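You operate a simulated robot arm through the tools that you are given. There is no shell and no other tool. Be economical: measure what you need, move in short steps, check, and stop when the job is done.

You are at the controls of a simulated robot arm. One attempt, no reset.

JOB
Shut the sunglasses in the cream case and put the lids back on the round bottle and the silver canister.
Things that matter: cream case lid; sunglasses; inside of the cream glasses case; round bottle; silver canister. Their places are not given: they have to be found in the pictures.

Only the result counts: the job must be done as asked and must still hold three seconds after the hand-in. Knocking over, shifting, dropping, spilling or breaking anything else fails it. Lids that push on must go on centred and level and be pressed home; caps that screw on are set level and turned clockwise until they are tight.

ROBOT AND FRAMES
A 6-joint arm with a two-finger parallel gripper, fixed in place. Base frame: the origin is at the foot of the arm, x ahead of it, y to its left, z up. Units: mm, degrees, N and s.
With the tool pointing down near the work surface it reaches from about 160 to 840 mm from the base axis. Its first joint turns from -166.0 to 166.0 degrees. Payload 3.91 kg.
Tool frame: the origin (TCP) lies between the finger pads and is the grasp point; the fingertips stand 30 mm ahead of it; z points along the fingers, y is the line along which they close. The gripper opens to 110 mm. The fingers are 20 mm wide and 10 mm thick; the gripper's body (48 by 112 mm) begins 55 mm behind the TCP.
Orientation is that of the tool frame in the base frame, as a unit quaternion [w, x, y, z]. With the fingers straight down and closing along the base's y, the tool's x points along the base's -x, its y along +y and its z along -z.

CONTROLS
- The arm moves only by the tool nudge_tool. Its argument "deltas" is a list of rows, each a list of 7 numbers: the shift along the tool's x, y, z in units of 30 mm (1.0 is 30 mm), then the turn, a rotation vector about the tool's x, y, z in units of 6 degrees (1.0 is 6 degrees), then the closure in counts, from 0 (fully open) to 255 (shut). In form: [[dx, dy, dz, rx, ry, rz, gripper], ...]. A call has 1 to 12 rows; each row shifts and turns the commanded pose from where the row before left it, along the tool's axes as they then stand. A call with a number of a shift or a turn outside -1 to 1 is refused whole. Rows are played at 5 a second. More than 50 mm and 8.6 degrees between two rows, or a gripper value outside its range, and nothing of the call is played. Where a pose cannot be reached the arm comes as near as it can. A force on the tool above 90 N (or 10 N above the force at the start of the call, whichever is more), or a blocked arm, ends the call early, and 0.2 s more pass. Each finger travels about 108 mm/s and halts on what it meets, pressing with about 23 N; the grip force reading is that of the motor and also rises with nothing between the fingers. The clock runs only during rows and for 0.2 s after the last one: add rows that do not move to give the fingers time. The reply holds the time, the measured pose of the TCP, the force on the tool along the base axes, the opening and the grip force, in the units named above and with some noise.
- Cameras (640 x 400 px; columns grow to the right, rows downward): "scene" is fixed at [399.3, -650.4, 1465.1]; the picture's right is [0.96, -0.27, 0.00], its down [-0.16, -0.58, -0.80] and it looks along [0.21, 0.77, -0.61] (base axes); focal length 289 px, centre (320, 200). "wrist" rides on the gripper at [-36, 0, -57] in the tool frame; the picture's right is [0.00, -1.00, 0.00], its down [0.97, 0.00, -0.24] and it looks along [0.24, 0.00, 0.97] (tool axes); focal length 218 px, centre (320, 200).
- camera(camera): a new picture of that camera. The clock stands still meanwhile.
- lift_body(by): slides the trunk up (or, below 0, down) by that many mm; the arm rides with it, the base frame stays. It gives what a move gives, with no picture.
- probe_pixels(camera, pixels): for up to 12 pixels [column, row] of the newest picture of that camera ("zoom" is the newest enlarged one), the place [x, y, z] in the base frame of the surface seen there, good to about 2 mm. The clock stands still meanwhile.
- inspect(camera, box): a new picture of the part [left, top, right, bottom] of that camera's present view, enlarged. The clock stands still meanwhile.
- close_job(): hands the job in; it is judged then, once.

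Keep the steps short. Do not move on a guess: measure, check each grasp and each placing, and mend mistakes. In all there are 80 turns and 46 pictures (those below and enlarged ones count). Leave the gripper open and the arm clear of the work at the hand-in unless told otherwise, and finish with a single line.

The tools are called after "Call:" as name(argument=value, ...) on one line, values as JSON. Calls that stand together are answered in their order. nudge_tool: Moves the arm, as the interface text tells. Its arguments: {"type":"object","properties":{"deltas":{"type":"array"}},"required":["deltas"]} The other tools are called the same way: lift_body (by) slides the trunk up or down; camera (camera) takes a picture; probe_pixels (camera, pixels) gives the place of the surface under pixels of a picture; inspect (camera, box) takes an enlarged picture of a part of a camera's view; close_job () hands the job in.

At the start:

```text
t: 0.0
ee_pos: [403.5, 33.1, 1245.7]
ee_rot: [0.0, -0.001, 1.0, 0.0]
contact_force: [0.5, -0.7, 0.2]
opening: 110.1
gripper_force: 0.1
trunk travel left (down, up): [-475.0, 65.0]
```

scene: 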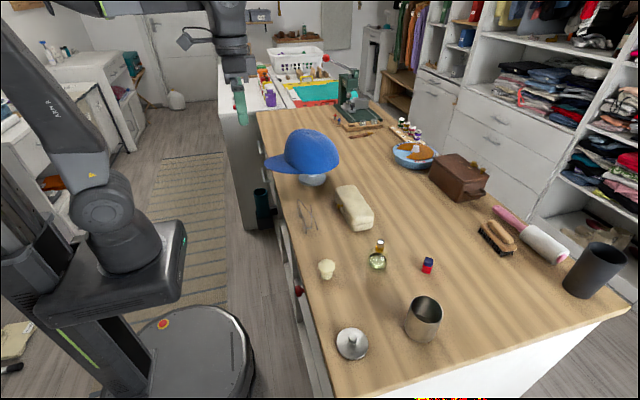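
wrist: 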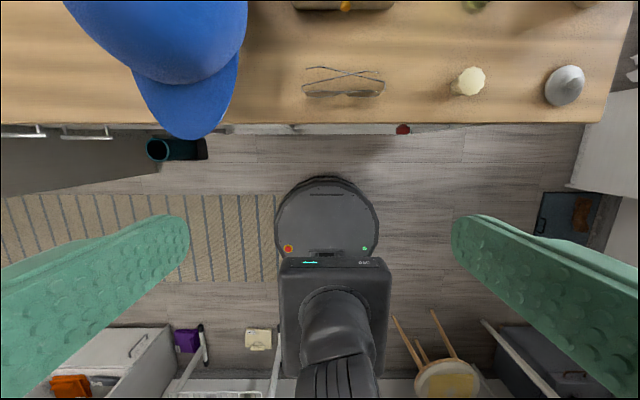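

I see the sunglasses near (308,217), the cream case near (354,207), the bottle near (377,258), the canister at (423,318), its likely lid at (352,343), and a cream cap at (327,268). I'll enlarge these areas first.

Call:
inspect(camera="scene", box=[280, 170, 400, 245])

Call:
inspect(camera="scene", box=[300, 230, 460, 370])

```text
5.33 times, centred on (340, 208) of scene
```

zoom: 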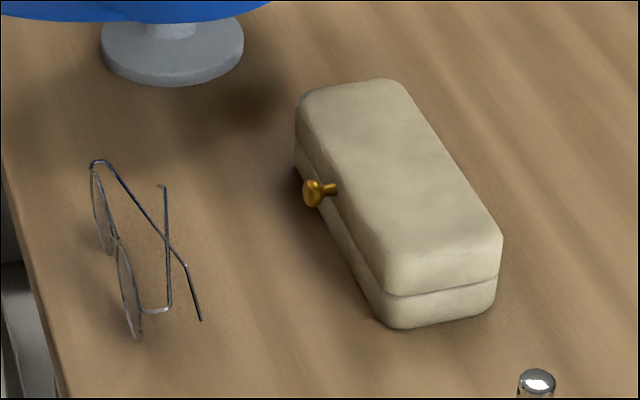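

```text
2.86 times, centred on (380, 300) of scene
```

zoom: 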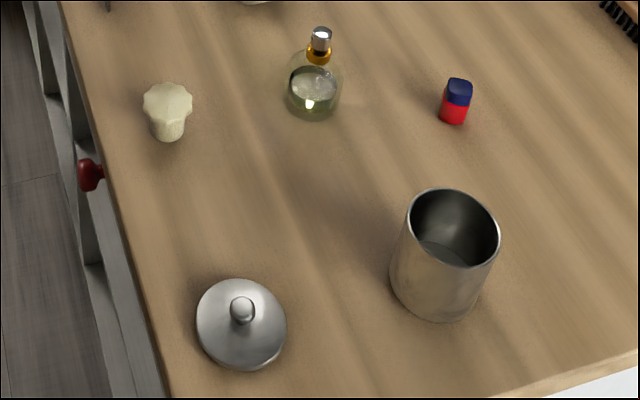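

The case is shut, with its knob on the -x side. The lid, cap, bottle and canister are all visible, so I'll measure them.

Call:
probe_pixels(camera="zoom", pixels=[[168, 98], [168, 136], [320, 32], [318, 52], [312, 100], [456, 84], [446, 190], [405, 230], [499, 240], [242, 303], [200, 325], [284, 330]])

Call:
probe_pixels(camera="scene", pixels=[[339, 207], [338, 188], [354, 187], [373, 216], [356, 222], [344, 200], [355, 229], [373, 225], [298, 201], [304, 233], [310, 205], [317, 230]])

```text
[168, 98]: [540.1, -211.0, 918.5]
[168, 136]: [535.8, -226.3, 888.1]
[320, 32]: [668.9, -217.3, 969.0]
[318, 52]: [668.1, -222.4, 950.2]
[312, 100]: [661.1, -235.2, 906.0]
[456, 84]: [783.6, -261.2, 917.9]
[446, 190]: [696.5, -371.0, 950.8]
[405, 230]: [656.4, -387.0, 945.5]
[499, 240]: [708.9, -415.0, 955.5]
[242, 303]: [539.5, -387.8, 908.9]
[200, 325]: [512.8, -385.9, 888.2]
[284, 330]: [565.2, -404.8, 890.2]
```

```text
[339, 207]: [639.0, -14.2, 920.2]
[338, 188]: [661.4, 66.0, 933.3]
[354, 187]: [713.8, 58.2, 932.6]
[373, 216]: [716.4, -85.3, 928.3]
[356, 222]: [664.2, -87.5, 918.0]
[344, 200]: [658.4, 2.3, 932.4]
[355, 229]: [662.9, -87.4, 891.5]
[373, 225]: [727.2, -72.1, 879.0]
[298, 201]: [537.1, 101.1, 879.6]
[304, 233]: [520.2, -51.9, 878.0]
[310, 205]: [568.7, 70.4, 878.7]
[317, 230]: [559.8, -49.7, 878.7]
```

Next I'll move over the table, well above everything, to get a wrist view.

Call:
nudge_tool(deltas=[[-0.94, -0.87, 0.5, 0, 0, 0, 0], [-0.94, -0.87, 0.5, 0, 0, 0, 0], [-0.94, -0.87, 0.5, 0, 0, 0, 0], [-0.94, -0.87, 0.5, 0, 0, 0, 0], [-0.94, -0.87, 0.5, 0, 0, 0, 0], [-0.94, -0.87, 0.5, 0, 0, 0, 0], [-0.94, -0.87, 0.5, 0, 0, 0, 0], [0, 0, 0, 0, 0, 0, 0]])

Call:
camera(camera="wrist")

```text
t: 1.8
ee_pos: [600.1, -149.7, 1140.4]
ee_rot: [0.0, 0.0, 1.0, 0.001]
contact_force: [-0.2, -0.7, 0.1]
opening: 109.8
gripper_force: 0.1
trunk travel left (down, up): [-475.0, 65.0]
```

```text
41 pictures are left
```

wrist: 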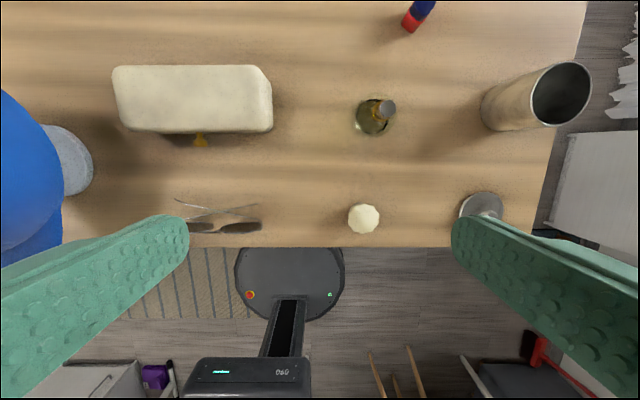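

The case is aligned with the base axes. I'll measure the case edges and knob, the glasses, the cap and the bottle from here.

Call:
probe_pixels(camera="wrist", pixels=[[114, 95], [272, 95], [192, 66], [192, 128], [200, 140], [200, 146], [180, 205], [258, 206], [240, 227], [190, 228], [222, 210], [364, 218]])

Call:
inspect(camera="wrist", box=[150, 170, 310, 260])

Call:
inspect(camera="wrist", box=[310, 80, 430, 250])

```text
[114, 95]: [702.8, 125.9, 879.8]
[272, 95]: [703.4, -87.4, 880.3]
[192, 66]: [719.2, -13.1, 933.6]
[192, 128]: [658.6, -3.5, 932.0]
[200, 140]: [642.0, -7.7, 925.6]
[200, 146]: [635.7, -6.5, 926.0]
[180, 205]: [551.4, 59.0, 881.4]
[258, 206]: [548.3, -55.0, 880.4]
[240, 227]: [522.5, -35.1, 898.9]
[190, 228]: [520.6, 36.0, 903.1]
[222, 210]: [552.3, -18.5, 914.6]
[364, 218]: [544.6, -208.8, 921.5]
```

```text
4.00 times, centred on (230, 215) of wrist
```

zoom: 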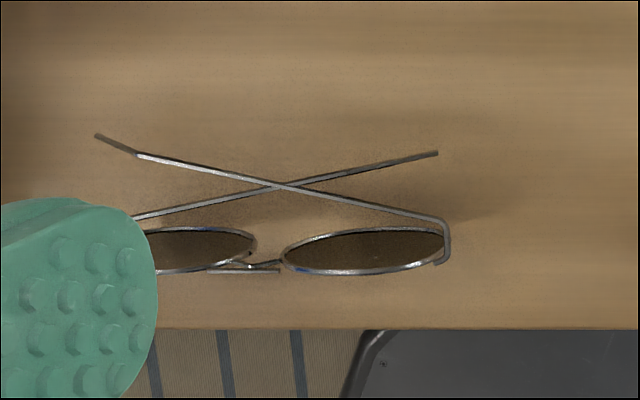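

```text
2.35 times, centred on (370, 165) of wrist
```

zoom: 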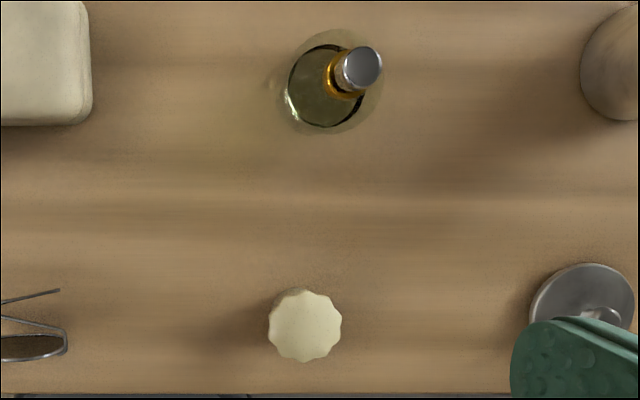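

The glasses stand on their rims with the temples folded. I'll start with the canister, so I'm moving above its lid at about (540,-390) for a close look.

Call:
nudge_tool(deltas=[[0.25, -1, 0.3, 0, 0, 0, 0], [0.25, -1, 0.3, 0, 0, 0, 0], [0.25, -1, 0.3, 0, 0, 0, 0], [0.25, -1, 0.3, 0, 0, 0, 0], [0.25, -1, 0.3, 0, 0, 0, 0], [0.25, -1, 0.3, 0, 0, 0, 0], [0.25, -1, 0.3, 0, 0, 0, 0], [0.25, -1, 0.3, 0, 0, 0, 0], [0, 0, 0, 0, 0, 0, 0]])

Call:
camera(camera="wrist")

```text
t: 3.8
ee_pos: [539.8, -390.4, 1067.2]
ee_rot: [-0.001, 0.0, 1.0, 0.001]
contact_force: [-0.1, -0.3, -0.2]
opening: 110.0
gripper_force: 0.0
trunk travel left (down, up): [-475.0, 65.0]
```

```text
38 pictures are left
```

wrist: 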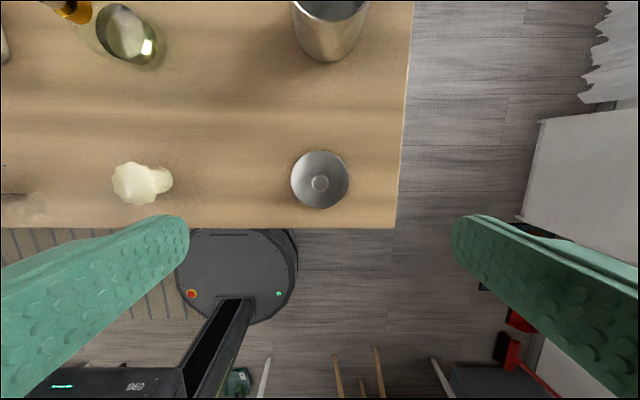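

The lid is centred near (320,180). I'll measure its rim and knob, plus the cap.

Call:
probe_pixels(camera="wrist", pixels=[[320, 183], [313, 183], [327, 183], [320, 176], [320, 190], [293, 180], [347, 180], [320, 152], [320, 207], [138, 183], [165, 180], [152, 195]])

Call:
inspect(camera="wrist", box=[280, 140, 360, 220])

```text
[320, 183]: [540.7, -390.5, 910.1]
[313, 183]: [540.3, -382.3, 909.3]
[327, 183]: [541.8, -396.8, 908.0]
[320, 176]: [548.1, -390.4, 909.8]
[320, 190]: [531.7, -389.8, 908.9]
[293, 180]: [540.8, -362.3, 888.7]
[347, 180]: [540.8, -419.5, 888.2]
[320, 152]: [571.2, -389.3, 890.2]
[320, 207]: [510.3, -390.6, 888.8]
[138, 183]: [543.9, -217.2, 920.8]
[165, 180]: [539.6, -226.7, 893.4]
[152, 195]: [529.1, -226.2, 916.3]
```

```text
5.00 times, centred on (320, 180) of wrist
```

zoom: 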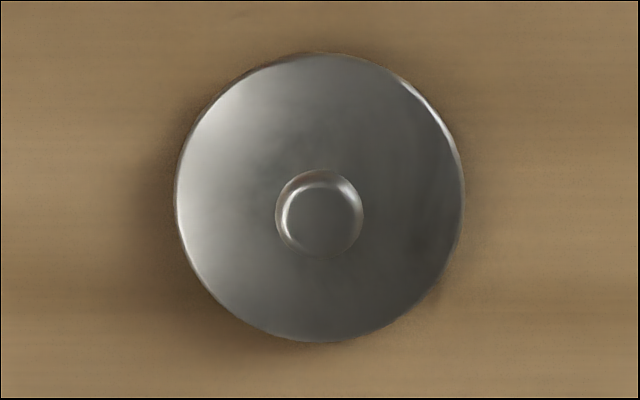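

Lid centre is (540.7,-390.5), 61 mm across, with the knob top at z 910. Next I'll find the canister rim precisely from the scene camera.

Call:
inspect(camera="scene", box=[390, 285, 460, 350])

```text
6.15 times, centred on (425, 318) of scene
```

zoom: 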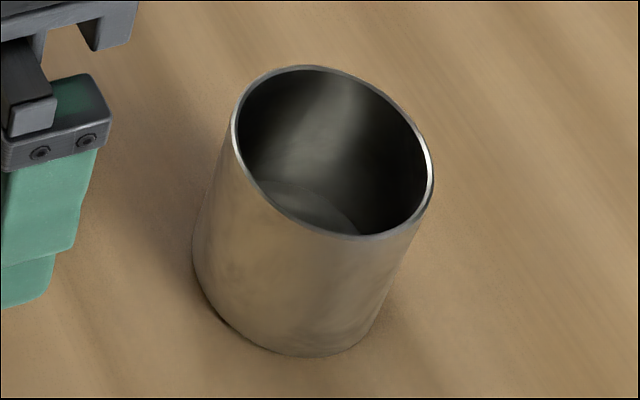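

Call:
probe_pixels(camera="zoom", pixels=[[235, 130], [300, 69], [360, 81], [431, 180], [412, 225], [355, 237], [290, 215], [249, 175], [245, 95], [408, 120], [200, 285], [300, 352]])

```text
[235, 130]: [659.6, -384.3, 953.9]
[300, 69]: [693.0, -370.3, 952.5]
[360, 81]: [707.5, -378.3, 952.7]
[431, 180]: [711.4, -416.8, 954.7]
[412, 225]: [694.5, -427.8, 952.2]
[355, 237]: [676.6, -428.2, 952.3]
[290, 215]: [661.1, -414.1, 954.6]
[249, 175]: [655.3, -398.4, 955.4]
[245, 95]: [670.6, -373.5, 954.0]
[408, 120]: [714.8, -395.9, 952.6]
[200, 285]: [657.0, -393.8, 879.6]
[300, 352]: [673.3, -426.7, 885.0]
```

Canister centre is about (685.5,-399.5) with the rim at z≈953.5. I'm descending on the lid knob with the fingers partly closed.

Call:
nudge_tool(deltas=[[-0.03, 0, 0.95, 0, 0, 0, 100], [0, 0, 0.95, 0, 0, 0, 150], [0, 0, 0.95, 0, 0, 0, 150], [0, 0, 0.9, 0, 0, 0, 150], [0, 0, 0.6, 0, 0, 0, 150], [0, 0, 0.27, 0, 0, 0, 150], [0, 0, 0, 0, 0, 0, 150]])

Call:
inspect(camera="scene", box=[310, 300, 400, 370])

```text
t: 5.4
ee_pos: [541.6, -389.8, 927.9]
ee_rot: [0.0, 0.0, 1.0, 0.0]
contact_force: [0.5, -0.2, 0.0]
opening: 45.4
gripper_force: 0.1
trunk travel left (down, up): [-475.0, 65.0]
```

```text
5.71 times, centred on (355, 335) of scene
```

zoom: 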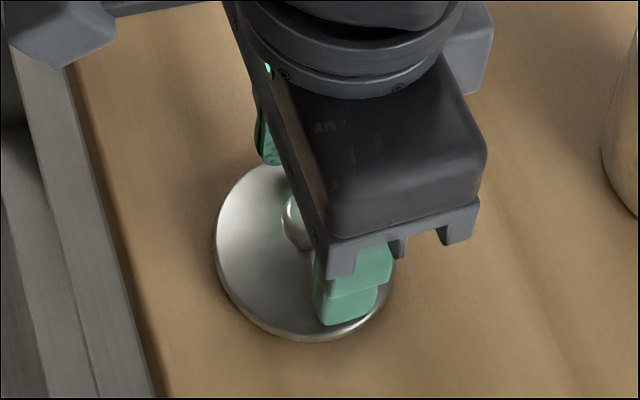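

Fingers straddle the knob. I'll close, wait, then lift a little.

Call:
nudge_tool(deltas=[[0, 0, 0, 0, 0, 0, 255], [0, 0, 0, 0, 0, 0, 255], [0, 0, 0, 0, 0, 0, 255], [0, 0, -0.5, 0, 0, 0, 255], [0, 0, -1, 0, 0, 0, 255], [0, 0, -1, 0, 0, 0, 255], [0, 0, 0, 0, 0, 0, 255]])

Call:
inspect(camera="scene", box=[310, 270, 400, 370])

```text
t: 7.0
ee_pos: [541.1, -389.1, 1003.5]
ee_rot: [0.0, 0.0, 1.0, 0.0]
contact_force: [0.2, 0.5, -0.1]
opening: 16.2
gripper_force: 22.3
trunk travel left (down, up): [-475.0, 65.0]
```

```text
4.00 times, centred on (355, 320) of scene
```

zoom: 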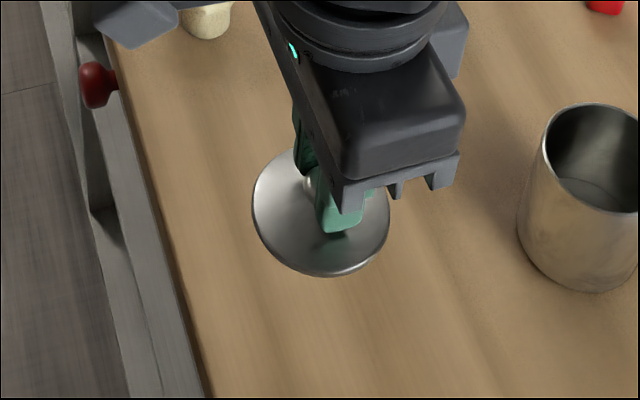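

The lid is held level. Next I'll raise it and carry it over the canister.

Call:
nudge_tool(deltas=[[0, 0, -1, 0, 0, 0, 255], [-0.96, -0.07, 0, 0, 0, 0, 255], [-0.96, -0.07, 0, 0, 0, 0, 255], [-0.96, -0.07, 0, 0, 0, 0, 255], [-0.96, -0.07, 0, 0, 0, 0, 255], [-0.96, -0.07, 0, 0, 0, 0, 255], [0, 0, 0, 0, 0, 0, 255], [0, 0, 0, 0, 0, 0, 255]])

Call:
camera(camera="wrist")

Call:
inspect(camera="scene", box=[380, 260, 480, 350])

```text
t: 8.8
ee_pos: [687.1, -400.6, 1034.4]
ee_rot: [0.0, 0.0, 1.0, 0.0]
contact_force: [-0.4, -0.2, -0.5]
opening: 16.4
gripper_force: 23.2
trunk travel left (down, up): [-475.0, 65.0]
```

```text
33 pictures are left
```

wrist: 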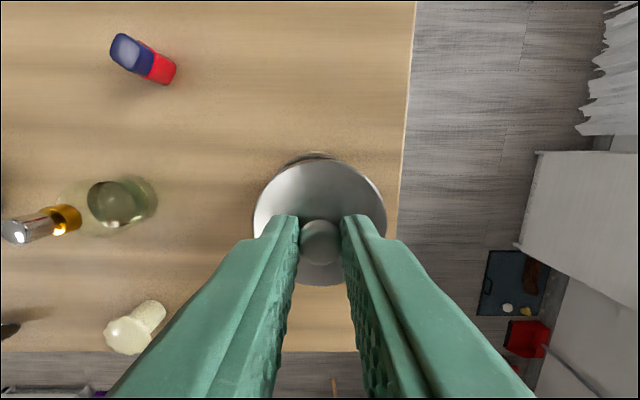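

```text
4.44 times, centred on (430, 305) of scene
```

zoom: 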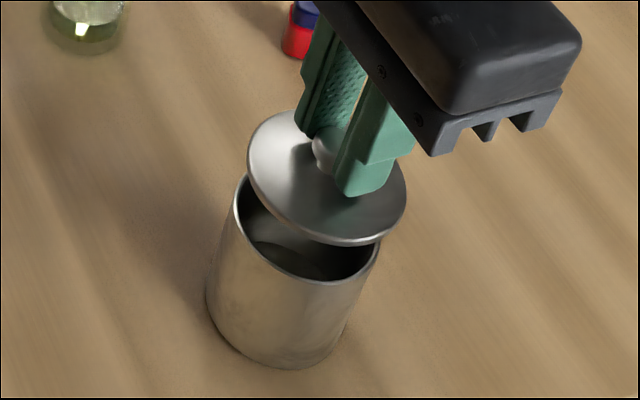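

I'll check where the lid's rim is relative to the canister.

Call:
probe_pixels(camera="wrist", pixels=[[256, 220], [383, 220], [320, 161], [320, 282], [266, 185], [374, 185], [320, 155], [320, 244]])

Call:
probe_pixels(camera="zoom", pixels=[[251, 160], [268, 120], [404, 200], [330, 238], [280, 210], [238, 190], [360, 267], [300, 273]])

```text
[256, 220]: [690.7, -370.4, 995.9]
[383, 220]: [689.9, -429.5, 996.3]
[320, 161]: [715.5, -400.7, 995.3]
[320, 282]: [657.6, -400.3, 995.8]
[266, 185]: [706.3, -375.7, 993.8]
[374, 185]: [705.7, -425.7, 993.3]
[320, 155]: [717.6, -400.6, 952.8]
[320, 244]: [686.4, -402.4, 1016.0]
```

```text
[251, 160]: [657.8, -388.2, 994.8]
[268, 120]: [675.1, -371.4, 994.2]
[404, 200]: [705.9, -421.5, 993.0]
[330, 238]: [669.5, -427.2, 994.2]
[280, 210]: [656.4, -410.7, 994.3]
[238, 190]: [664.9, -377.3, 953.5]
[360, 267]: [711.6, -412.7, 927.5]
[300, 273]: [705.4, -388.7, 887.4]
```

The lid is centred to within about 1 mm and level. I'll lower it slowly and watch the force.

Call:
nudge_tool(deltas=[[0.02, 0.015, 0.5, 0, 0, 0, 255], [0, 0, 0.4, 0, 0, 0, 255], [0, 0, 0.15, 0, 0, 0, 255], [0, 0, 0.1, 0, 0, 0, 255], [0, 0, 0.07, 0, 0, 0, 255], [0, 0, 0.07, 0, 0, 0, 255], [0, 0, 0, 0, 0, 0, 255]])

```text
t: 10.4
ee_pos: [684.5, -399.1, 998.9]
ee_rot: [0.002, 0.0, 1.0, -0.002]
contact_force: [5.0, -1.9, 28.4]
opening: 16.8
gripper_force: 23.2
trunk travel left (down, up): [-475.0, 65.0]
```

There's contact at 28 N. I'll look before pressing.

Call:
inspect(camera="scene", box=[390, 270, 470, 350])

```text
5.00 times, centred on (430, 310) of scene
```

zoom: 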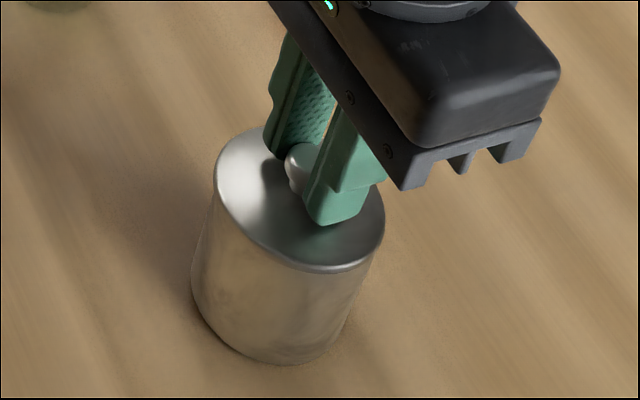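

It looks centred and level. I'll press it home in small steps.

Call:
nudge_tool(deltas=[[0, 0, 0.07, 0, 0, 0, 255], [0, 0, 0.07, 0, 0, 0, 255], [0, 0, 0.07, 0, 0, 0, 255], [0, 0, 0.07, 0, 0, 0, 255], [0, 0, 0, 0, 0, 0, 255]])

Call:
probe_pixels(camera="zoom", pixels=[[218, 190], [230, 150], [260, 252], [330, 268], [382, 220]])

```text
t: 11.6
ee_pos: [683.0, -397.9, 992.4]
ee_rot: [0.004, 0.0, 1.0, -0.004]
contact_force: [7.6, 0.1, 45.3]
opening: 16.8
gripper_force: 23.4
trunk travel left (down, up): [-475.0, 65.0]
```

```text
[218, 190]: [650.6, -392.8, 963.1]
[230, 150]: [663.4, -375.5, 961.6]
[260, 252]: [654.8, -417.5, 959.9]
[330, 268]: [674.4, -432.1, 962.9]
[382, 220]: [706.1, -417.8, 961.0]
```

Call:
inspect(camera="scene", box=[390, 270, 470, 350])

Call:
probe_pixels(camera="zoom", pixels=[[220, 190], [233, 150], [260, 255], [330, 270], [380, 230], [217, 215], [260, 265], [330, 280], [192, 295], [230, 347], [290, 360]])

```text
5.00 times, centred on (430, 310) of scene
```

zoom: 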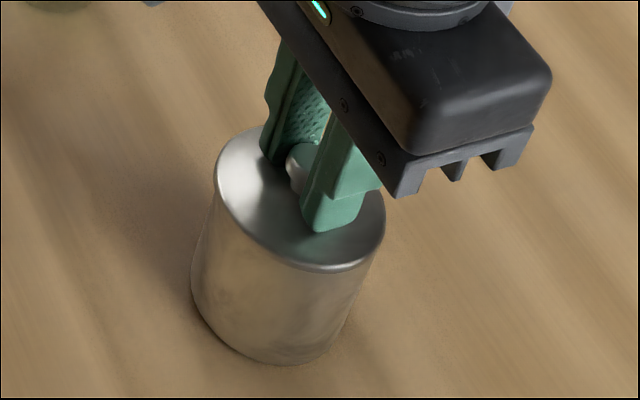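

```text
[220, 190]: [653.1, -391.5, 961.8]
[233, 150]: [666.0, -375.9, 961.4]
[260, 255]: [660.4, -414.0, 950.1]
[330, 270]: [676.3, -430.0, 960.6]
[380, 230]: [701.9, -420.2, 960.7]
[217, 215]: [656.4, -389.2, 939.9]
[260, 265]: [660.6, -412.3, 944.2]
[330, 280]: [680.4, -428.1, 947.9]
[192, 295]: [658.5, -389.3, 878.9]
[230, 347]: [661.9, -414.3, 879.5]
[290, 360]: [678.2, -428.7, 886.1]
```

Call:
inspect(camera="scene", box=[425, 310, 473, 340])

Call:
inspect(camera="scene", box=[415, 306, 447, 326])

```text
13.33 times, centred on (449, 325) of scene
```

zoom: 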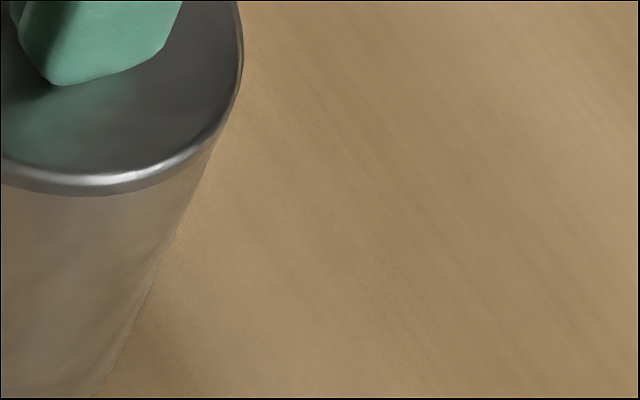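

```text
16.00 times, centred on (431, 316) of scene
```

zoom: 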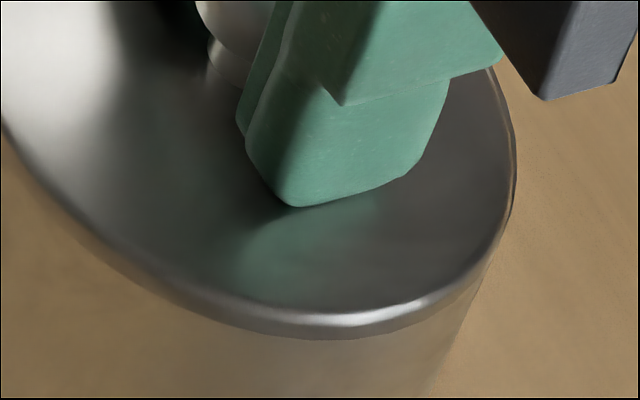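

The lid band sits flush on the rim with no visible gap. The fingertips have slid down onto the lid top, so I'll press harder to be sure it's home.

Call:
nudge_tool(deltas=[[0, 0, 0.08, 0, 0, 0, 255], [0, 0, 0.08, 0, 0, 0, 255], [0, 0, 0.08, 0, 0, 0, 255], [0, 0, 0, 0, 0, 0, 255]])

```text
t: 12.6
ee_pos: [683.9, -397.2, 994.0]
ee_rot: [0.009, 0.001, 1.0, -0.006]
contact_force: [4.6, 1.0, 68.5]
opening: 17.0
gripper_force: 22.9
trunk travel left (down, up): [-475.0, 65.0]
```

Call:
nudge_tool(deltas=[[0, 0, 0.06, 0, 0, 0, 255], [0, 0, 0.06, 0, 0, 0, 255], [0, 0, 0, 0, 0, 0, 255]])

Call:
inspect(camera="scene", box=[390, 290, 460, 345])

Call:
probe_pixels(camera="zoom", pixels=[[216, 90], [210, 50], [225, 120], [270, 165], [330, 186], [380, 185], [420, 150], [428, 110], [300, 180], [180, 200], [240, 270], [330, 290]])

```text
t: 13.4
ee_pos: [683.6, -397.0, 992.8]
ee_rot: [0.011, 0.0, 1.0, -0.008]
contact_force: [3.2, 0.4, 75.5]
opening: 16.6
gripper_force: 23.1
trunk travel left (down, up): [-475.0, 65.0]
```

```text
7.27 times, centred on (425, 318) of scene
```

zoom: 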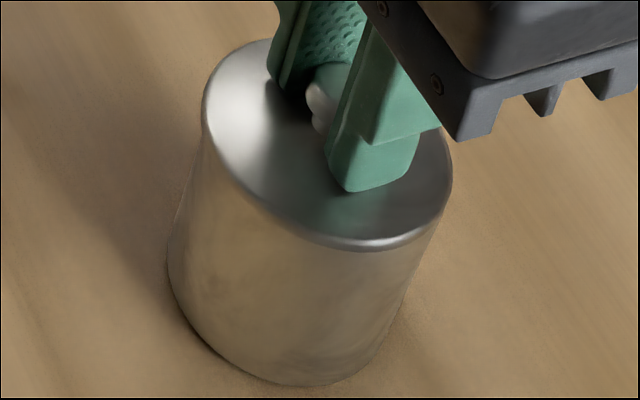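

```text
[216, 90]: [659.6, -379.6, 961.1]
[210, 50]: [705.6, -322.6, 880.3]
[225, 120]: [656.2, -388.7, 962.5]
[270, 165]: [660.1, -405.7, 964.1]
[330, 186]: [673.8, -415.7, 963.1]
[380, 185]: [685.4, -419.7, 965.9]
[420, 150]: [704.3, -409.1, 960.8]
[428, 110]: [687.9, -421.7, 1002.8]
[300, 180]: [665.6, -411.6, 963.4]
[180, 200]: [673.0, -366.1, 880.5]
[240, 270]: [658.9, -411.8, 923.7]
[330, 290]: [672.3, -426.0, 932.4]
```

It's seated, centred and level at 75 N. I'll unload, open and rise.

Call:
nudge_tool(deltas=[[0, 0, -0.27, 0, 0, 0, 255], [0, 0, -0.22, 0, 0, 0, 255], [0, 0, 0, 0, 0, 0, 255], [0, 0, 0, 0, 0, 0, 150], [0, 0, 0, 0, 0, 0, 150], [0, 0, 0, 0, 0, 0, 150], [0, 0, -0.5, 0, 0, 0, 120], [0, 0, -1, 0, 0, 0, 120], [0, 0, -1, 0, 0, 0, 120]])

Call:
camera(camera="wrist")

```text
t: 15.4
ee_pos: [685.3, -399.6, 1063.8]
ee_rot: [-0.001, 0.0, 1.0, 0.0]
contact_force: [0.7, 1.0, 0.2]
opening: 58.4
gripper_force: 0.0
trunk travel left (down, up): [-475.0, 65.0]
```

```text
26 pictures are left
```

wrist: 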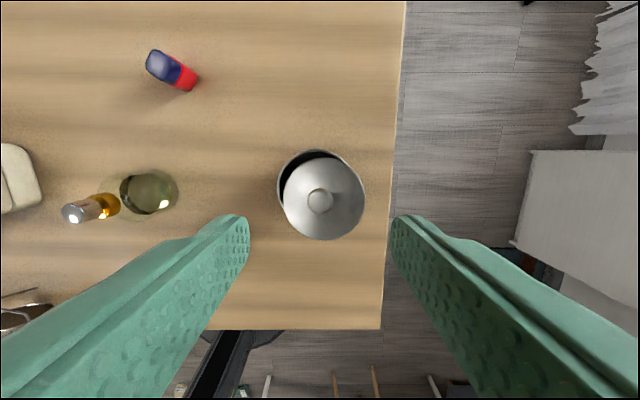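

The lid looks off-centre, with a dark gap at the upper-left around (290,165). I'll enlarge it.

Call:
inspect(camera="wrist", box=[270, 140, 370, 245])

Call:
probe_pixels(camera="wrist", pixels=[[320, 200], [285, 195], [362, 195], [323, 159], [323, 238], [279, 180], [318, 150], [350, 162], [293, 160], [313, 153]])

```text
3.81 times, centred on (320, 192) of wrist
```

zoom: 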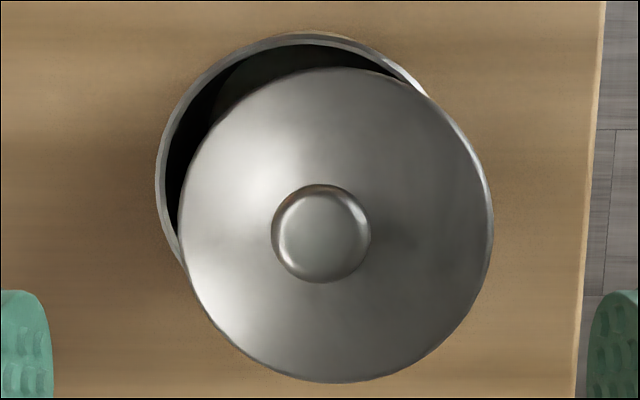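

```text
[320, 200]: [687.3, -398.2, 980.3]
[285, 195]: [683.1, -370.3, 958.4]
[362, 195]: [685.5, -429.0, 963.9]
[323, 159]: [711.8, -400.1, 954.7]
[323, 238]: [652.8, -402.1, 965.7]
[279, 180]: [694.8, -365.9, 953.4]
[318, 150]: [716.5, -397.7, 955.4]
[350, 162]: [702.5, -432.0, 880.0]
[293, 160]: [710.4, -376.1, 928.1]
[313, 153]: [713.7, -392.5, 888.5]
```

The lid sits tilted and off-centre. I'll measure the visible rim arc and the lid from this view.

Call:
probe_pixels(camera="zoom", pixels=[[161, 180], [166, 140], [182, 105], [205, 75], [235, 52], [270, 40], [310, 37], [350, 44], [385, 62], [405, 77], [166, 225], [320, 236]])

Call:
probe_pixels(camera="zoom", pixels=[[184, 220], [488, 220], [330, 73], [335, 378], [225, 120], [225, 335], [440, 335], [450, 120], [285, 235], [358, 235], [320, 195], [320, 275]])

```text
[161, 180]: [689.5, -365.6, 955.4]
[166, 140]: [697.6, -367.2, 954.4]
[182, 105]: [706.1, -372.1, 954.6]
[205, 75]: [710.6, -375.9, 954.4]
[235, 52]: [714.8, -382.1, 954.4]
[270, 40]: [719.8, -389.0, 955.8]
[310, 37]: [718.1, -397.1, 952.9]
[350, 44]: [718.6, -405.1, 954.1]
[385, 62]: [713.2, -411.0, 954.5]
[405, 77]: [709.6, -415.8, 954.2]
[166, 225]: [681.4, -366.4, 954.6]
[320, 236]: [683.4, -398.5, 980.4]
```

```text
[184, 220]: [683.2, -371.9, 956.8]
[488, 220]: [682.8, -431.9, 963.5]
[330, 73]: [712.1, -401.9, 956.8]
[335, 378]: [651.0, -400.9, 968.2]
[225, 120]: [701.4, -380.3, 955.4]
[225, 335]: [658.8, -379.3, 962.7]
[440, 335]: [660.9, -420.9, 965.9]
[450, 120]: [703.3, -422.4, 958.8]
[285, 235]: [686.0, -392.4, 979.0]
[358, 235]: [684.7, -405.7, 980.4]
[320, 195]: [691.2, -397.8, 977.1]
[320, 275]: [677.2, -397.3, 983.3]
```

The canister centre now reads about (688.4,-396). The lid centre is about (682,-401.5), tilted 11° (low at +x) and 6° (low at +y). I'll tilt the tool to match the lid's normal and approach the knob along it.

Call:
nudge_tool(deltas=[[-0.517, 0.35, 0, 0, 0, 0, 120], [0, 0, 0, 0.525, 0.925, 0, 120], [0, 0, 0, 0.525, 0.925, 0, 120], [0, 0, 0.6, 0, 0, 0, 120], [0, 0, 0.6, 0, 0, 0, 130], [0, 0, 0, 0, 0, 0, 140], [0, 0, 0, 0, 0, 0, 140]])

```text
t: 17.0
ee_pos: [672.3, -377.3, 1038.7]
ee_rot: [-0.097, 0.0, 0.994, -0.055]
contact_force: [-0.3, 0.0, 0.7]
opening: 49.7
gripper_force: 0.0
out of reach, approached as far as the arm can: row 3
trunk travel left (down, up): [-475.0, 65.0]
```

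The tilted pose is out of reach there, so I'll go back to vertical and read the pose.

Call:
nudge_tool(deltas=[[0, 0, -0.3, 0, 0, 0, 140], [0, 0, 0, -0.525, -0.925, 0, 140], [0, 0, 0, -0.525, -0.925, 0, 140], [0, 0, 0, 0, 0, 0, 140], [0, 0, 0, 0, 0, 0, 140]])

```text
t: 18.2
ee_pos: [674.1, -376.4, 1047.3]
ee_rot: [0.001, 0.0, 1.0, 0.001]
contact_force: [0.4, 0.2, 0.3]
opening: 49.6
gripper_force: 0.1
trunk travel left (down, up): [-475.0, 65.0]
```

I'm vertical again at (674,-376,1047). I'll move above the knob, descend to z 1000 and grip it.

Call:
nudge_tool(deltas=[[-0.313, -0.747, 0, 0, 0, 0, 140], [0, 0, 0.8, 0, 0, 0, 150], [0, 0, 0.5, 0, 0, 0, 150], [0, 0, 0.277, 0, 0, 0, 150], [0, 0, 0, 0, 0, 0, 150], [0, 0, 0, 0, 0, 0, 255], [0, 0, 0, 0, 0, 0, 255], [0, 0, 0, 0, 0, 0, 255]])

```text
t: 20.0
ee_pos: [682.8, -398.4, 1001.0]
ee_rot: [0.001, 0.0, 1.0, 0.0]
contact_force: [0.0, -0.1, 2.1]
opening: 17.0
gripper_force: 22.9
trunk travel left (down, up): [-475.0, 65.0]
```

The knob is gripped at a 17 mm opening. I'll lift 36 mm and look.

Call:
nudge_tool(deltas=[[0, 0, -0.3, 0, 0, 0, 255], [0, 0, -0.5, 0, 0, 0, 255], [0, 0, -0.4, 0, 0, 0, 255], [0, 0, 0, 0, 0, 0, 255]])

Call:
inspect(camera="wrist", box=[230, 130, 410, 300])

Call:
probe_pixels(camera="wrist", pixels=[[256, 220], [383, 220], [320, 161], [320, 282], [266, 185], [374, 185], [320, 155], [320, 244]])

```text
t: 21.0
ee_pos: [684.1, -400.1, 1035.3]
ee_rot: [0.0, 0.0, 1.0, -0.001]
contact_force: [0.3, 0.1, -0.2]
opening: 16.9
gripper_force: 22.9
trunk travel left (down, up): [-475.0, 65.0]
```

```text
2.35 times, centred on (320, 215) of wrist
```

zoom: 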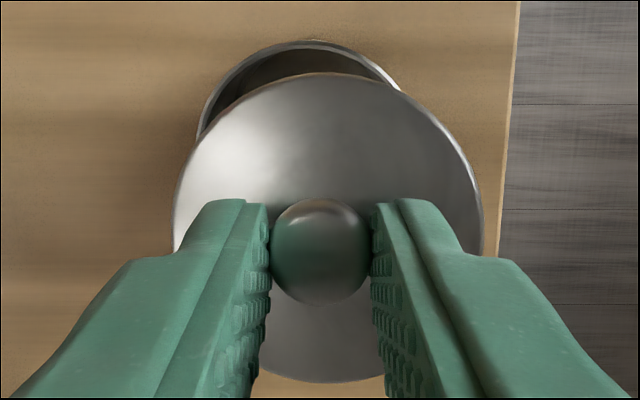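

```text
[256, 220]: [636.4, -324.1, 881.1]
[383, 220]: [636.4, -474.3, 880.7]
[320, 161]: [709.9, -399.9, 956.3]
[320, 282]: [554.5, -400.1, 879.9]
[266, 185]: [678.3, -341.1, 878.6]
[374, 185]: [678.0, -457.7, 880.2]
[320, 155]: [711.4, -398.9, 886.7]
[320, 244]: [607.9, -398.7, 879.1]
```

I'll measure lid and rim using the enlarged picture.

Call:
probe_pixels(camera="zoom", pixels=[[178, 215], [480, 215], [320, 78], [320, 377], [230, 110], [420, 110], [320, 250], [203, 115], [230, 75], [270, 50], [311, 43], [350, 52]])

```text
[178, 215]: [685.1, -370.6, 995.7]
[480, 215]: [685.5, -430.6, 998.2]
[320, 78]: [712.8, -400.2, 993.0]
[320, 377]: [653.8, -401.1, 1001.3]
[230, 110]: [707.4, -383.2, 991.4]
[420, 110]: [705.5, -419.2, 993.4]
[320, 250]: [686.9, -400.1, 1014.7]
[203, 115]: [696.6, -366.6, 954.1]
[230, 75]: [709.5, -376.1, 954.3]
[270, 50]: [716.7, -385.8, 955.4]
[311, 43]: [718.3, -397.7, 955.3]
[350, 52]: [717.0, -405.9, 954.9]
```

The lid's centre is (683.3,-400.6), tilted 8° about y and 2.4° about x. The canister centre is confirmed at (688.4,-396). I'll level the lid by tilting the tool and shift y, then re-measure.

Call:
nudge_tool(deltas=[[0, 0.09, 0, -0.2, -0.665, 0, 255], [0, 0, 0, -0.2, -0.665, 0, 255], [0, 0, 0, 0, 0, 0, 255], [0, 0, 0, 0, 0, 0, 255]])

Call:
inspect(camera="wrist", box=[230, 130, 410, 300])

Call:
probe_pixels(camera="zoom", pixels=[[178, 215], [480, 215], [320, 78], [320, 377], [230, 110], [420, 110], [290, 377], [350, 377], [190, 180], [470, 180]])

```text
t: 22.0
ee_pos: [683.9, -396.0, 1035.4]
ee_rot: [0.069, 0.0, 0.997, 0.021]
contact_force: [-0.4, 0.4, -0.1]
opening: 16.5
gripper_force: 22.8
trunk travel left (down, up): [-475.0, 65.0]
```

```text
2.35 times, centred on (320, 215) of wrist
```

zoom: 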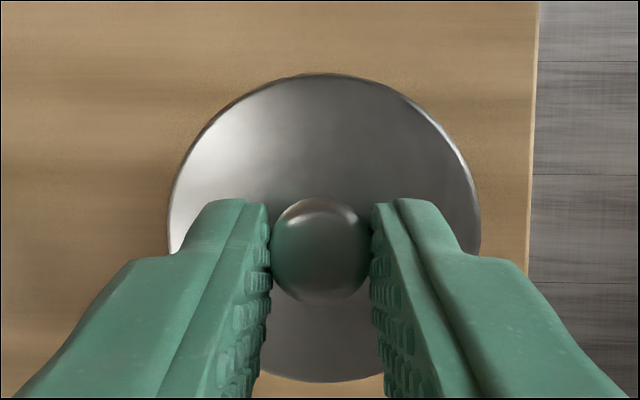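

```text
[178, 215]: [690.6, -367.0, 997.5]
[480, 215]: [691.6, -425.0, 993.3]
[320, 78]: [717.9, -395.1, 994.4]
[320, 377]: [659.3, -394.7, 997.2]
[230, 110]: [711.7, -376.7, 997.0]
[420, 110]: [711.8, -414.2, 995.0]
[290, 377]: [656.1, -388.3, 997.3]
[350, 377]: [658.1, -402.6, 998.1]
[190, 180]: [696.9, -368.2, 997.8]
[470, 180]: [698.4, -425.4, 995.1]
```

Nearly level and centred. I'll make a small trim, then lower gently until contact.

Call:
nudge_tool(deltas=[[0.055, 0.033, 0, 0.25, -0.35, 0, 255], [0, 0, 0, 0, 0, 0, 255]])

Call:
inspect(camera="wrist", box=[230, 130, 410, 300])

Call:
probe_pixels(camera="zoom", pixels=[[178, 215], [478, 215], [320, 78], [320, 377], [230, 110], [420, 110], [290, 377], [350, 377], [190, 180], [470, 180], [178, 225], [478, 225]])

```text
t: 22.6
ee_pos: [681.1, -396.1, 1036.0]
ee_rot: [0.088, 0.0, 0.996, 0.008]
contact_force: [-0.4, 1.2, -0.1]
opening: 16.7
gripper_force: 22.8
trunk travel left (down, up): [-475.0, 65.0]
```

```text
2.35 times, centred on (320, 215) of wrist
```

zoom: 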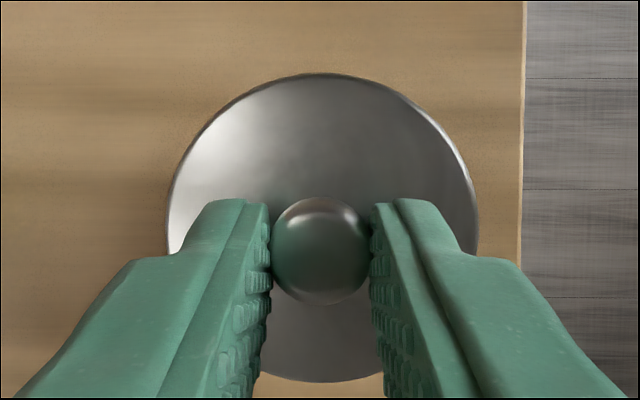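

```text
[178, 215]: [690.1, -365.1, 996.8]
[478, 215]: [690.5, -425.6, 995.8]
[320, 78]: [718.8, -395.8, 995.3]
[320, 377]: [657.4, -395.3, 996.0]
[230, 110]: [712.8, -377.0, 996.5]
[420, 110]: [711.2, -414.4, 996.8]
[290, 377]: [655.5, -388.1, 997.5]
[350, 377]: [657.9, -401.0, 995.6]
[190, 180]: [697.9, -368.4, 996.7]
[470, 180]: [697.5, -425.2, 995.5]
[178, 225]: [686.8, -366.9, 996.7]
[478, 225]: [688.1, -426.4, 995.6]
```

Level, with its centre at (688.1,-396). I'll lower it straight down along the base vertical.

Call:
nudge_tool(deltas=[[0.087, -0.008, 0.49, 0, 0, 0, 255], [0.061, -0.006, 0.345, 0, 0, 0, 255], [0.026, -0.002, 0.148, 0, 0, 0, 255], [0.018, -0.002, 0.098, 0, 0, 0, 255], [0.0116, -0.001, 0.066, 0, 0, 0, 255], [0, 0, 0, 0, 0, 0, 255]])

```text
t: 24.0
ee_pos: [681.6, -395.7, 1000.0]
ee_rot: [0.088, 0.001, 0.996, 0.007]
contact_force: [-0.8, -0.5, -0.2]
opening: 16.0
gripper_force: 23.2
trunk travel left (down, up): [-475.0, 65.0]
```

I've lowered 36 mm with no force, so the plug is inside. Continuing in small steps to seating.

Call:
nudge_tool(deltas=[[0.0116, -0.001, 0.066, 0, 0, 0, 255], [0.0116, -0.001, 0.066, 0, 0, 0, 255], [0.0116, -0.001, 0.066, 0, 0, 0, 255], [0.0116, -0.001, 0.066, 0, 0, 0, 255], [0, 0, 0, 0, 0, 0, 255]])

```text
t: 25.2
ee_pos: [681.7, -395.2, 998.0]
ee_rot: [0.091, 0.001, 0.996, 0.005]
contact_force: [5.9, -2.2, 29.2]
opening: 16.1
gripper_force: 22.9
trunk travel left (down, up): [-475.0, 65.0]
```

Call:
nudge_tool(deltas=[[0.0116, -0.001, 0.066, 0, 0, 0, 255], [0.0116, -0.001, 0.066, 0, 0, 0, 255], [0.0116, -0.001, 0.066, 0, 0, 0, 255], [0, 0, 0, 0, 0, 0, 255]])

Call:
inspect(camera="wrist", box=[230, 130, 410, 300])

Call:
probe_pixels(camera="zoom", pixels=[[180, 215], [476, 215], [320, 80], [320, 375], [230, 110], [420, 110], [320, 250]])

```text
t: 26.2
ee_pos: [681.2, -395.3, 990.9]
ee_rot: [0.091, 0.001, 0.996, 0.006]
contact_force: [3.8, -4.0, 35.7]
opening: 16.2
gripper_force: 22.9
trunk travel left (down, up): [-475.0, 65.0]
```

```text
2.35 times, centred on (320, 215) of wrist
```

zoom: 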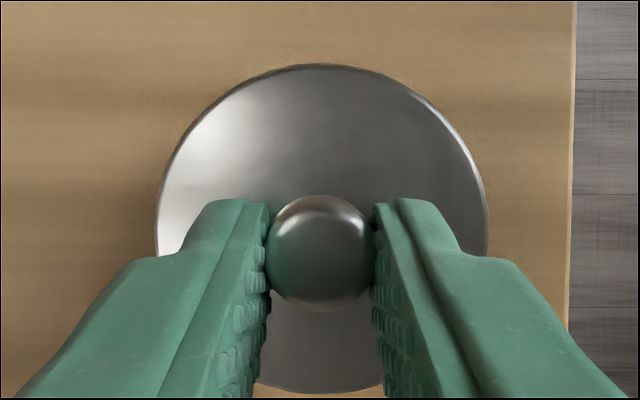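

```text
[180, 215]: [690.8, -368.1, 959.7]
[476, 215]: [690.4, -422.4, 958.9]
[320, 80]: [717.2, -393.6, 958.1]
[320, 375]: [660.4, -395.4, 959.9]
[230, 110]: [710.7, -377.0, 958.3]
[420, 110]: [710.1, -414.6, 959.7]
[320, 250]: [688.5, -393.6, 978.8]
```

The lid is level and centred (edge ≈959 all round). I'll release, rise, straighten the tool and check.

Call:
nudge_tool(deltas=[[-0.02, 0, -0.14, 0, 0, 0, 255], [0, 0, 0, 0, 0, 0, 170], [0, 0, 0, 0, 0, 0, 160], [0, 0, 0, 0, 0, 0, 160], [-0.09, 0, -0.5, 0, 0, 0, 160], [-0.16, 0, -0.9, 0, 0, 0, 160], [0, 0, 0, 0, 0.84, 0, 160], [0, 0, 0, 0.15, 0.84, 0, 160], [0, 0, 0, 0, 0, 0, 160]])

Call:
inspect(camera="wrist", box=[250, 120, 390, 260])

```text
t: 28.2
ee_pos: [682.4, -396.7, 1033.5]
ee_rot: [-0.001, 0.002, 1.0, 0.0]
contact_force: [1.3, 0.6, 0.5]
opening: 41.0
gripper_force: 0.1
trunk travel left (down, up): [-475.0, 65.0]
```

```text
2.86 times, centred on (320, 190) of wrist
```

zoom: 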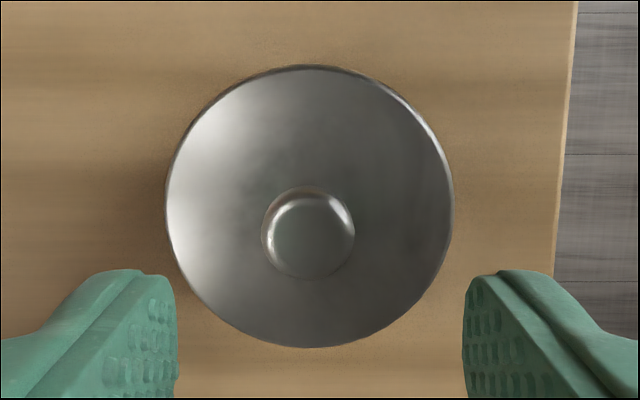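

It's flush and centred now. I'll press once on the knob top (about (688.5,-395.5), z≈979) with closed fingers.

Call:
probe_pixels(camera="zoom", pixels=[[308, 235], [172, 210], [446, 210], [310, 72], [310, 341], [215, 110], [405, 310]])

Call:
nudge_tool(deltas=[[-0.2, 0.03, -0.1, 0, 0, 0, 255], [0, 0, 0, 0, 0, 0, 255], [0, 0, 0.5, 0, 0, 0, 255], [0, 0, 0.3, 0, 0, 0, 255], [0, 0, 0.15, 0, 0, 0, 255], [0, 0, 0.1, 0, 0, 0, 255], [0, 0, 0.1, 0, 0, 0, 255], [0, 0, 0, 0, 0, 0, 255]])

```text
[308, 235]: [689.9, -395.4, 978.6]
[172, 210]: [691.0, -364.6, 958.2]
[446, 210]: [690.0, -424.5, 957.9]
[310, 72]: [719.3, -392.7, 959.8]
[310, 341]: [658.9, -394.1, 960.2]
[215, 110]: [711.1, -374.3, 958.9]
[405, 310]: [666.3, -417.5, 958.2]
```

```text
t: 30.0
ee_pos: [687.0, -395.3, 1008.0]
ee_rot: [0.005, 0.001, 1.0, -0.002]
contact_force: [9.0, -2.9, 38.0]
opening: 0.0
gripper_force: 23.2
trunk travel left (down, up): [-475.0, 65.0]
```

Call:
nudge_tool(deltas=[[0, 0, 0.07, 0, 0, 0, 255], [0, 0, 0.07, 0, 0, 0, 255], [0, 0, 0.07, 0, 0, 0, 255], [0, 0, 0.07, 0, 0, 0, 255], [0, 0, 0, 0, 0, 0, 255]])

```text
t: 31.2
ee_pos: [686.0, -394.7, 1007.6]
ee_rot: [0.01, 0.001, 1.0, -0.005]
contact_force: [8.9, -4.3, 65.7]
opening: 0.0
gripper_force: 22.6
trunk travel left (down, up): [-475.0, 65.0]
```

There's no further travel at 66 N, so the canister is closed. Next I'll rise and go to the cream cap at about (541,-213).

Call:
nudge_tool(deltas=[[0, 0, -1, 0, 0, 0, 255], [0, 0, -1, 0, 0, 0, 255], [0, 0, -1, 0, 0, 0, 150], [0.81, 1, -0.5, 0, 0, 0, 100], [0.81, 1, 0, 0, 0, 0, 60], [0.81, 1, 0, 0, 0, 0, 60], [0.81, 1, 0, 0, 0, 0, 60], [0.81, 1, 0, 0, 0, 0, 60], [0.81, 1, 0, 0, 0, 0, 60], [0, 0.1, 0, 0, 0, 0, 60], [0, 0, 0, 0, 0, 0, 60]])

Call:
camera(camera="wrist")

```text
t: 33.6
ee_pos: [541.2, -212.0, 1099.1]
ee_rot: [0.0, 0.001, 1.0, 0.0]
contact_force: [-0.2, 0.3, -0.7]
opening: 84.0
gripper_force: 0.1
trunk travel left (down, up): [-475.0, 65.0]
```

```text
19 pictures are left
```

wrist: 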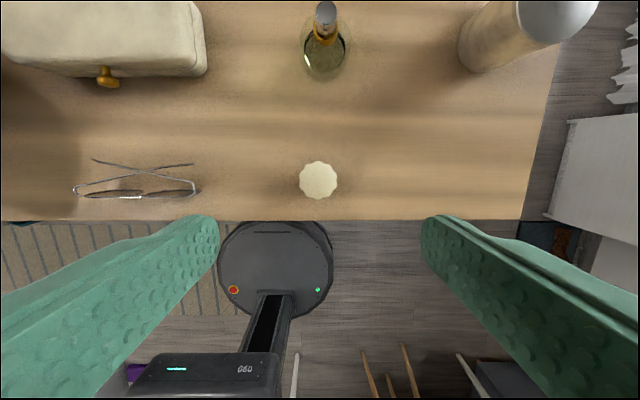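

I'll measure the cap, and the glasses and case knob from this view too.

Call:
probe_pixels(camera="wrist", pixels=[[318, 180], [301, 180], [335, 180], [318, 164], [318, 196], [93, 160], [192, 165], [194, 183], [127, 196], [75, 188], [107, 70], [107, 84]])

Call:
inspect(camera="scene", box=[355, 230, 405, 280])

```text
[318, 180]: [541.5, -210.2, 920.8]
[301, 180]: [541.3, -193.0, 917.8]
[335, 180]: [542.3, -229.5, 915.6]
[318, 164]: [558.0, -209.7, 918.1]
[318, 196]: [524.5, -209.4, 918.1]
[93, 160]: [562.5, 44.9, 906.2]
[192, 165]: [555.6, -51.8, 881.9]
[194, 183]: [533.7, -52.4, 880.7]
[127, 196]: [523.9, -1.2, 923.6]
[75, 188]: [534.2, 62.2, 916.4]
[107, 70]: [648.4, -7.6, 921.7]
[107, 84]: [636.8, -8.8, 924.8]
```

```text
8.00 times, centred on (380, 255) of scene
```

zoom: 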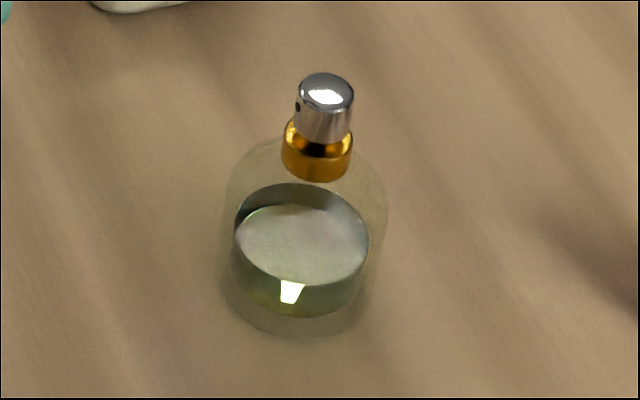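

The bottle has a spray nozzle and collar, so the cap pushes on over it. I'll measure the nozzle axis.

Call:
probe_pixels(camera="zoom", pixels=[[302, 95], [351, 95], [326, 78], [326, 108], [326, 95], [300, 125], [347, 135], [285, 150], [349, 165], [315, 175], [296, 122], [350, 140]])

Call:
nudge_tool(deltas=[[-0.82, 0, -0.1, 0, 0, 0, 60], [-0.82, 0, 0, 0, 0, 0, 60], [-0.82, 0, 0, 0, 0, 0, 60], [-0.82, 0, 0, 0, 0, 0, 60], [-0.82, 0, 0, 0, 0, 0, 60], [0, 0, 0, 0, 0, 0, 60]])

Call:
camera(camera="wrist")

```text
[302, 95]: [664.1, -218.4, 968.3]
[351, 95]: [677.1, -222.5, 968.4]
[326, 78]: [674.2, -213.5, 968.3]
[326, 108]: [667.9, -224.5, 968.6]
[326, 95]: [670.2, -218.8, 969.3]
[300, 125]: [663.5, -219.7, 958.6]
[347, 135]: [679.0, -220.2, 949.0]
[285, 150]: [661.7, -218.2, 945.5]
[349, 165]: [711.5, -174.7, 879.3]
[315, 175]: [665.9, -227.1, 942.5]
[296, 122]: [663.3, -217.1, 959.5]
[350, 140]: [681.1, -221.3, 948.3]
```

```text
t: 35.0
ee_pos: [666.1, -213.5, 1101.9]
ee_rot: [0.0, 0.001, 1.0, -0.001]
contact_force: [0.1, 0.3, -0.4]
opening: 84.3
gripper_force: 0.1
trunk travel left (down, up): [-475.0, 65.0]
```

```text
17 pictures are left
```

wrist: 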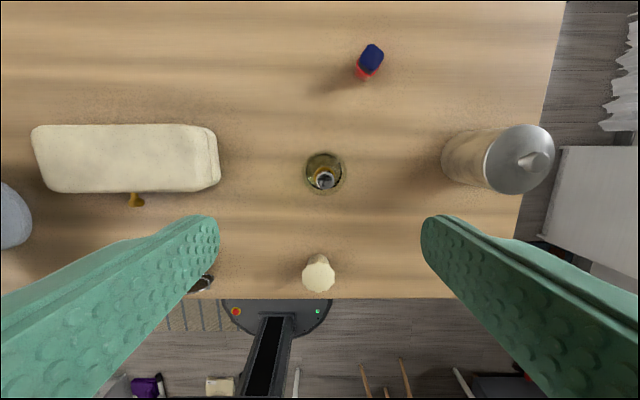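

Call:
probe_pixels(camera="wrist", pixels=[[325, 181], [319, 180], [331, 180], [325, 175], [325, 187], [322, 181], [328, 181], [325, 178], [325, 184], [306, 173], [345, 173]])

Call:
inspect(camera="wrist", box=[300, 145, 350, 200])

Call:
probe_pixels(camera="zoom", pixels=[[300, 260], [320, 260], [340, 260], [320, 240], [320, 280], [280, 260], [360, 260], [320, 220], [320, 300]])

```text
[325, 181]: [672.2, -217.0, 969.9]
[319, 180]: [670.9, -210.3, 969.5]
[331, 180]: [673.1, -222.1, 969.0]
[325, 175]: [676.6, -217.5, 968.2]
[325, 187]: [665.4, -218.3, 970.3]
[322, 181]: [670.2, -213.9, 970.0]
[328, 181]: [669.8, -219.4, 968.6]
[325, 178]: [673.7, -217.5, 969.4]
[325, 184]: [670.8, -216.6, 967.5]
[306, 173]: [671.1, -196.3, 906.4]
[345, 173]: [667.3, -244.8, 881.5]
```

```text
7.27 times, centred on (325, 172) of wrist
```

zoom: 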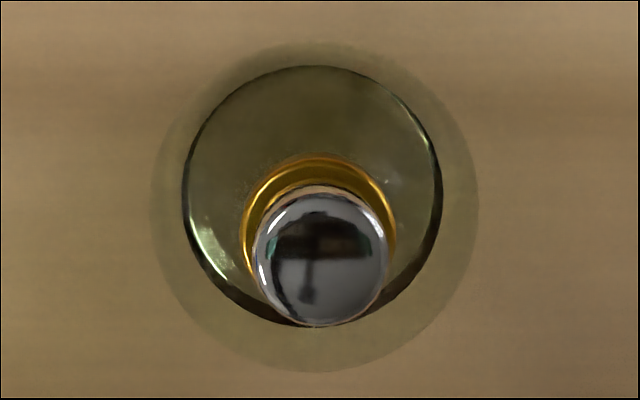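

```text
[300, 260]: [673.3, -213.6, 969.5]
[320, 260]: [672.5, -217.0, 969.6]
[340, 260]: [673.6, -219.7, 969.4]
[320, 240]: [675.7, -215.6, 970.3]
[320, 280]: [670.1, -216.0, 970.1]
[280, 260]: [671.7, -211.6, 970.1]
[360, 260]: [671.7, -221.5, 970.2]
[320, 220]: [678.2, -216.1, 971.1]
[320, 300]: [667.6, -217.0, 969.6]
```

Nozzle axis is about (672.8,-217.3), top z 970. Returning to the cap and descending around its fluted head.

Call:
nudge_tool(deltas=[[0.83, 0.02, 0, 0, 0, 0, 60], [0.83, 0.02, 0, 0, 0, 0, 60], [0.83, 0.02, 0.3, 0, 0, 0, 90], [0.83, 0.02, 0.6, 0, 0, 0, 100], [0.84, 0.02, 1, 0, 0, 0, 110], [0, 0, 1, 0, 0, 0, 110], [0, 0, 1, 0, 0, 0, 110], [0, 0, 1, 0, 0, 0, 110], [0, 0, 0.7, 0, 0, 0, 110], [0, 0, 0.3, 0, 0, 0, 110], [0, 0, 0, 0, 0, 0, 110]])

```text
t: 37.4
ee_pos: [541.9, -208.5, 924.4]
ee_rot: [0.0, 0.001, 1.0, 0.0]
contact_force: [0.0, -0.2, 0.7]
opening: 62.6
gripper_force: 0.1
trunk travel left (down, up): [-475.0, 65.0]
```

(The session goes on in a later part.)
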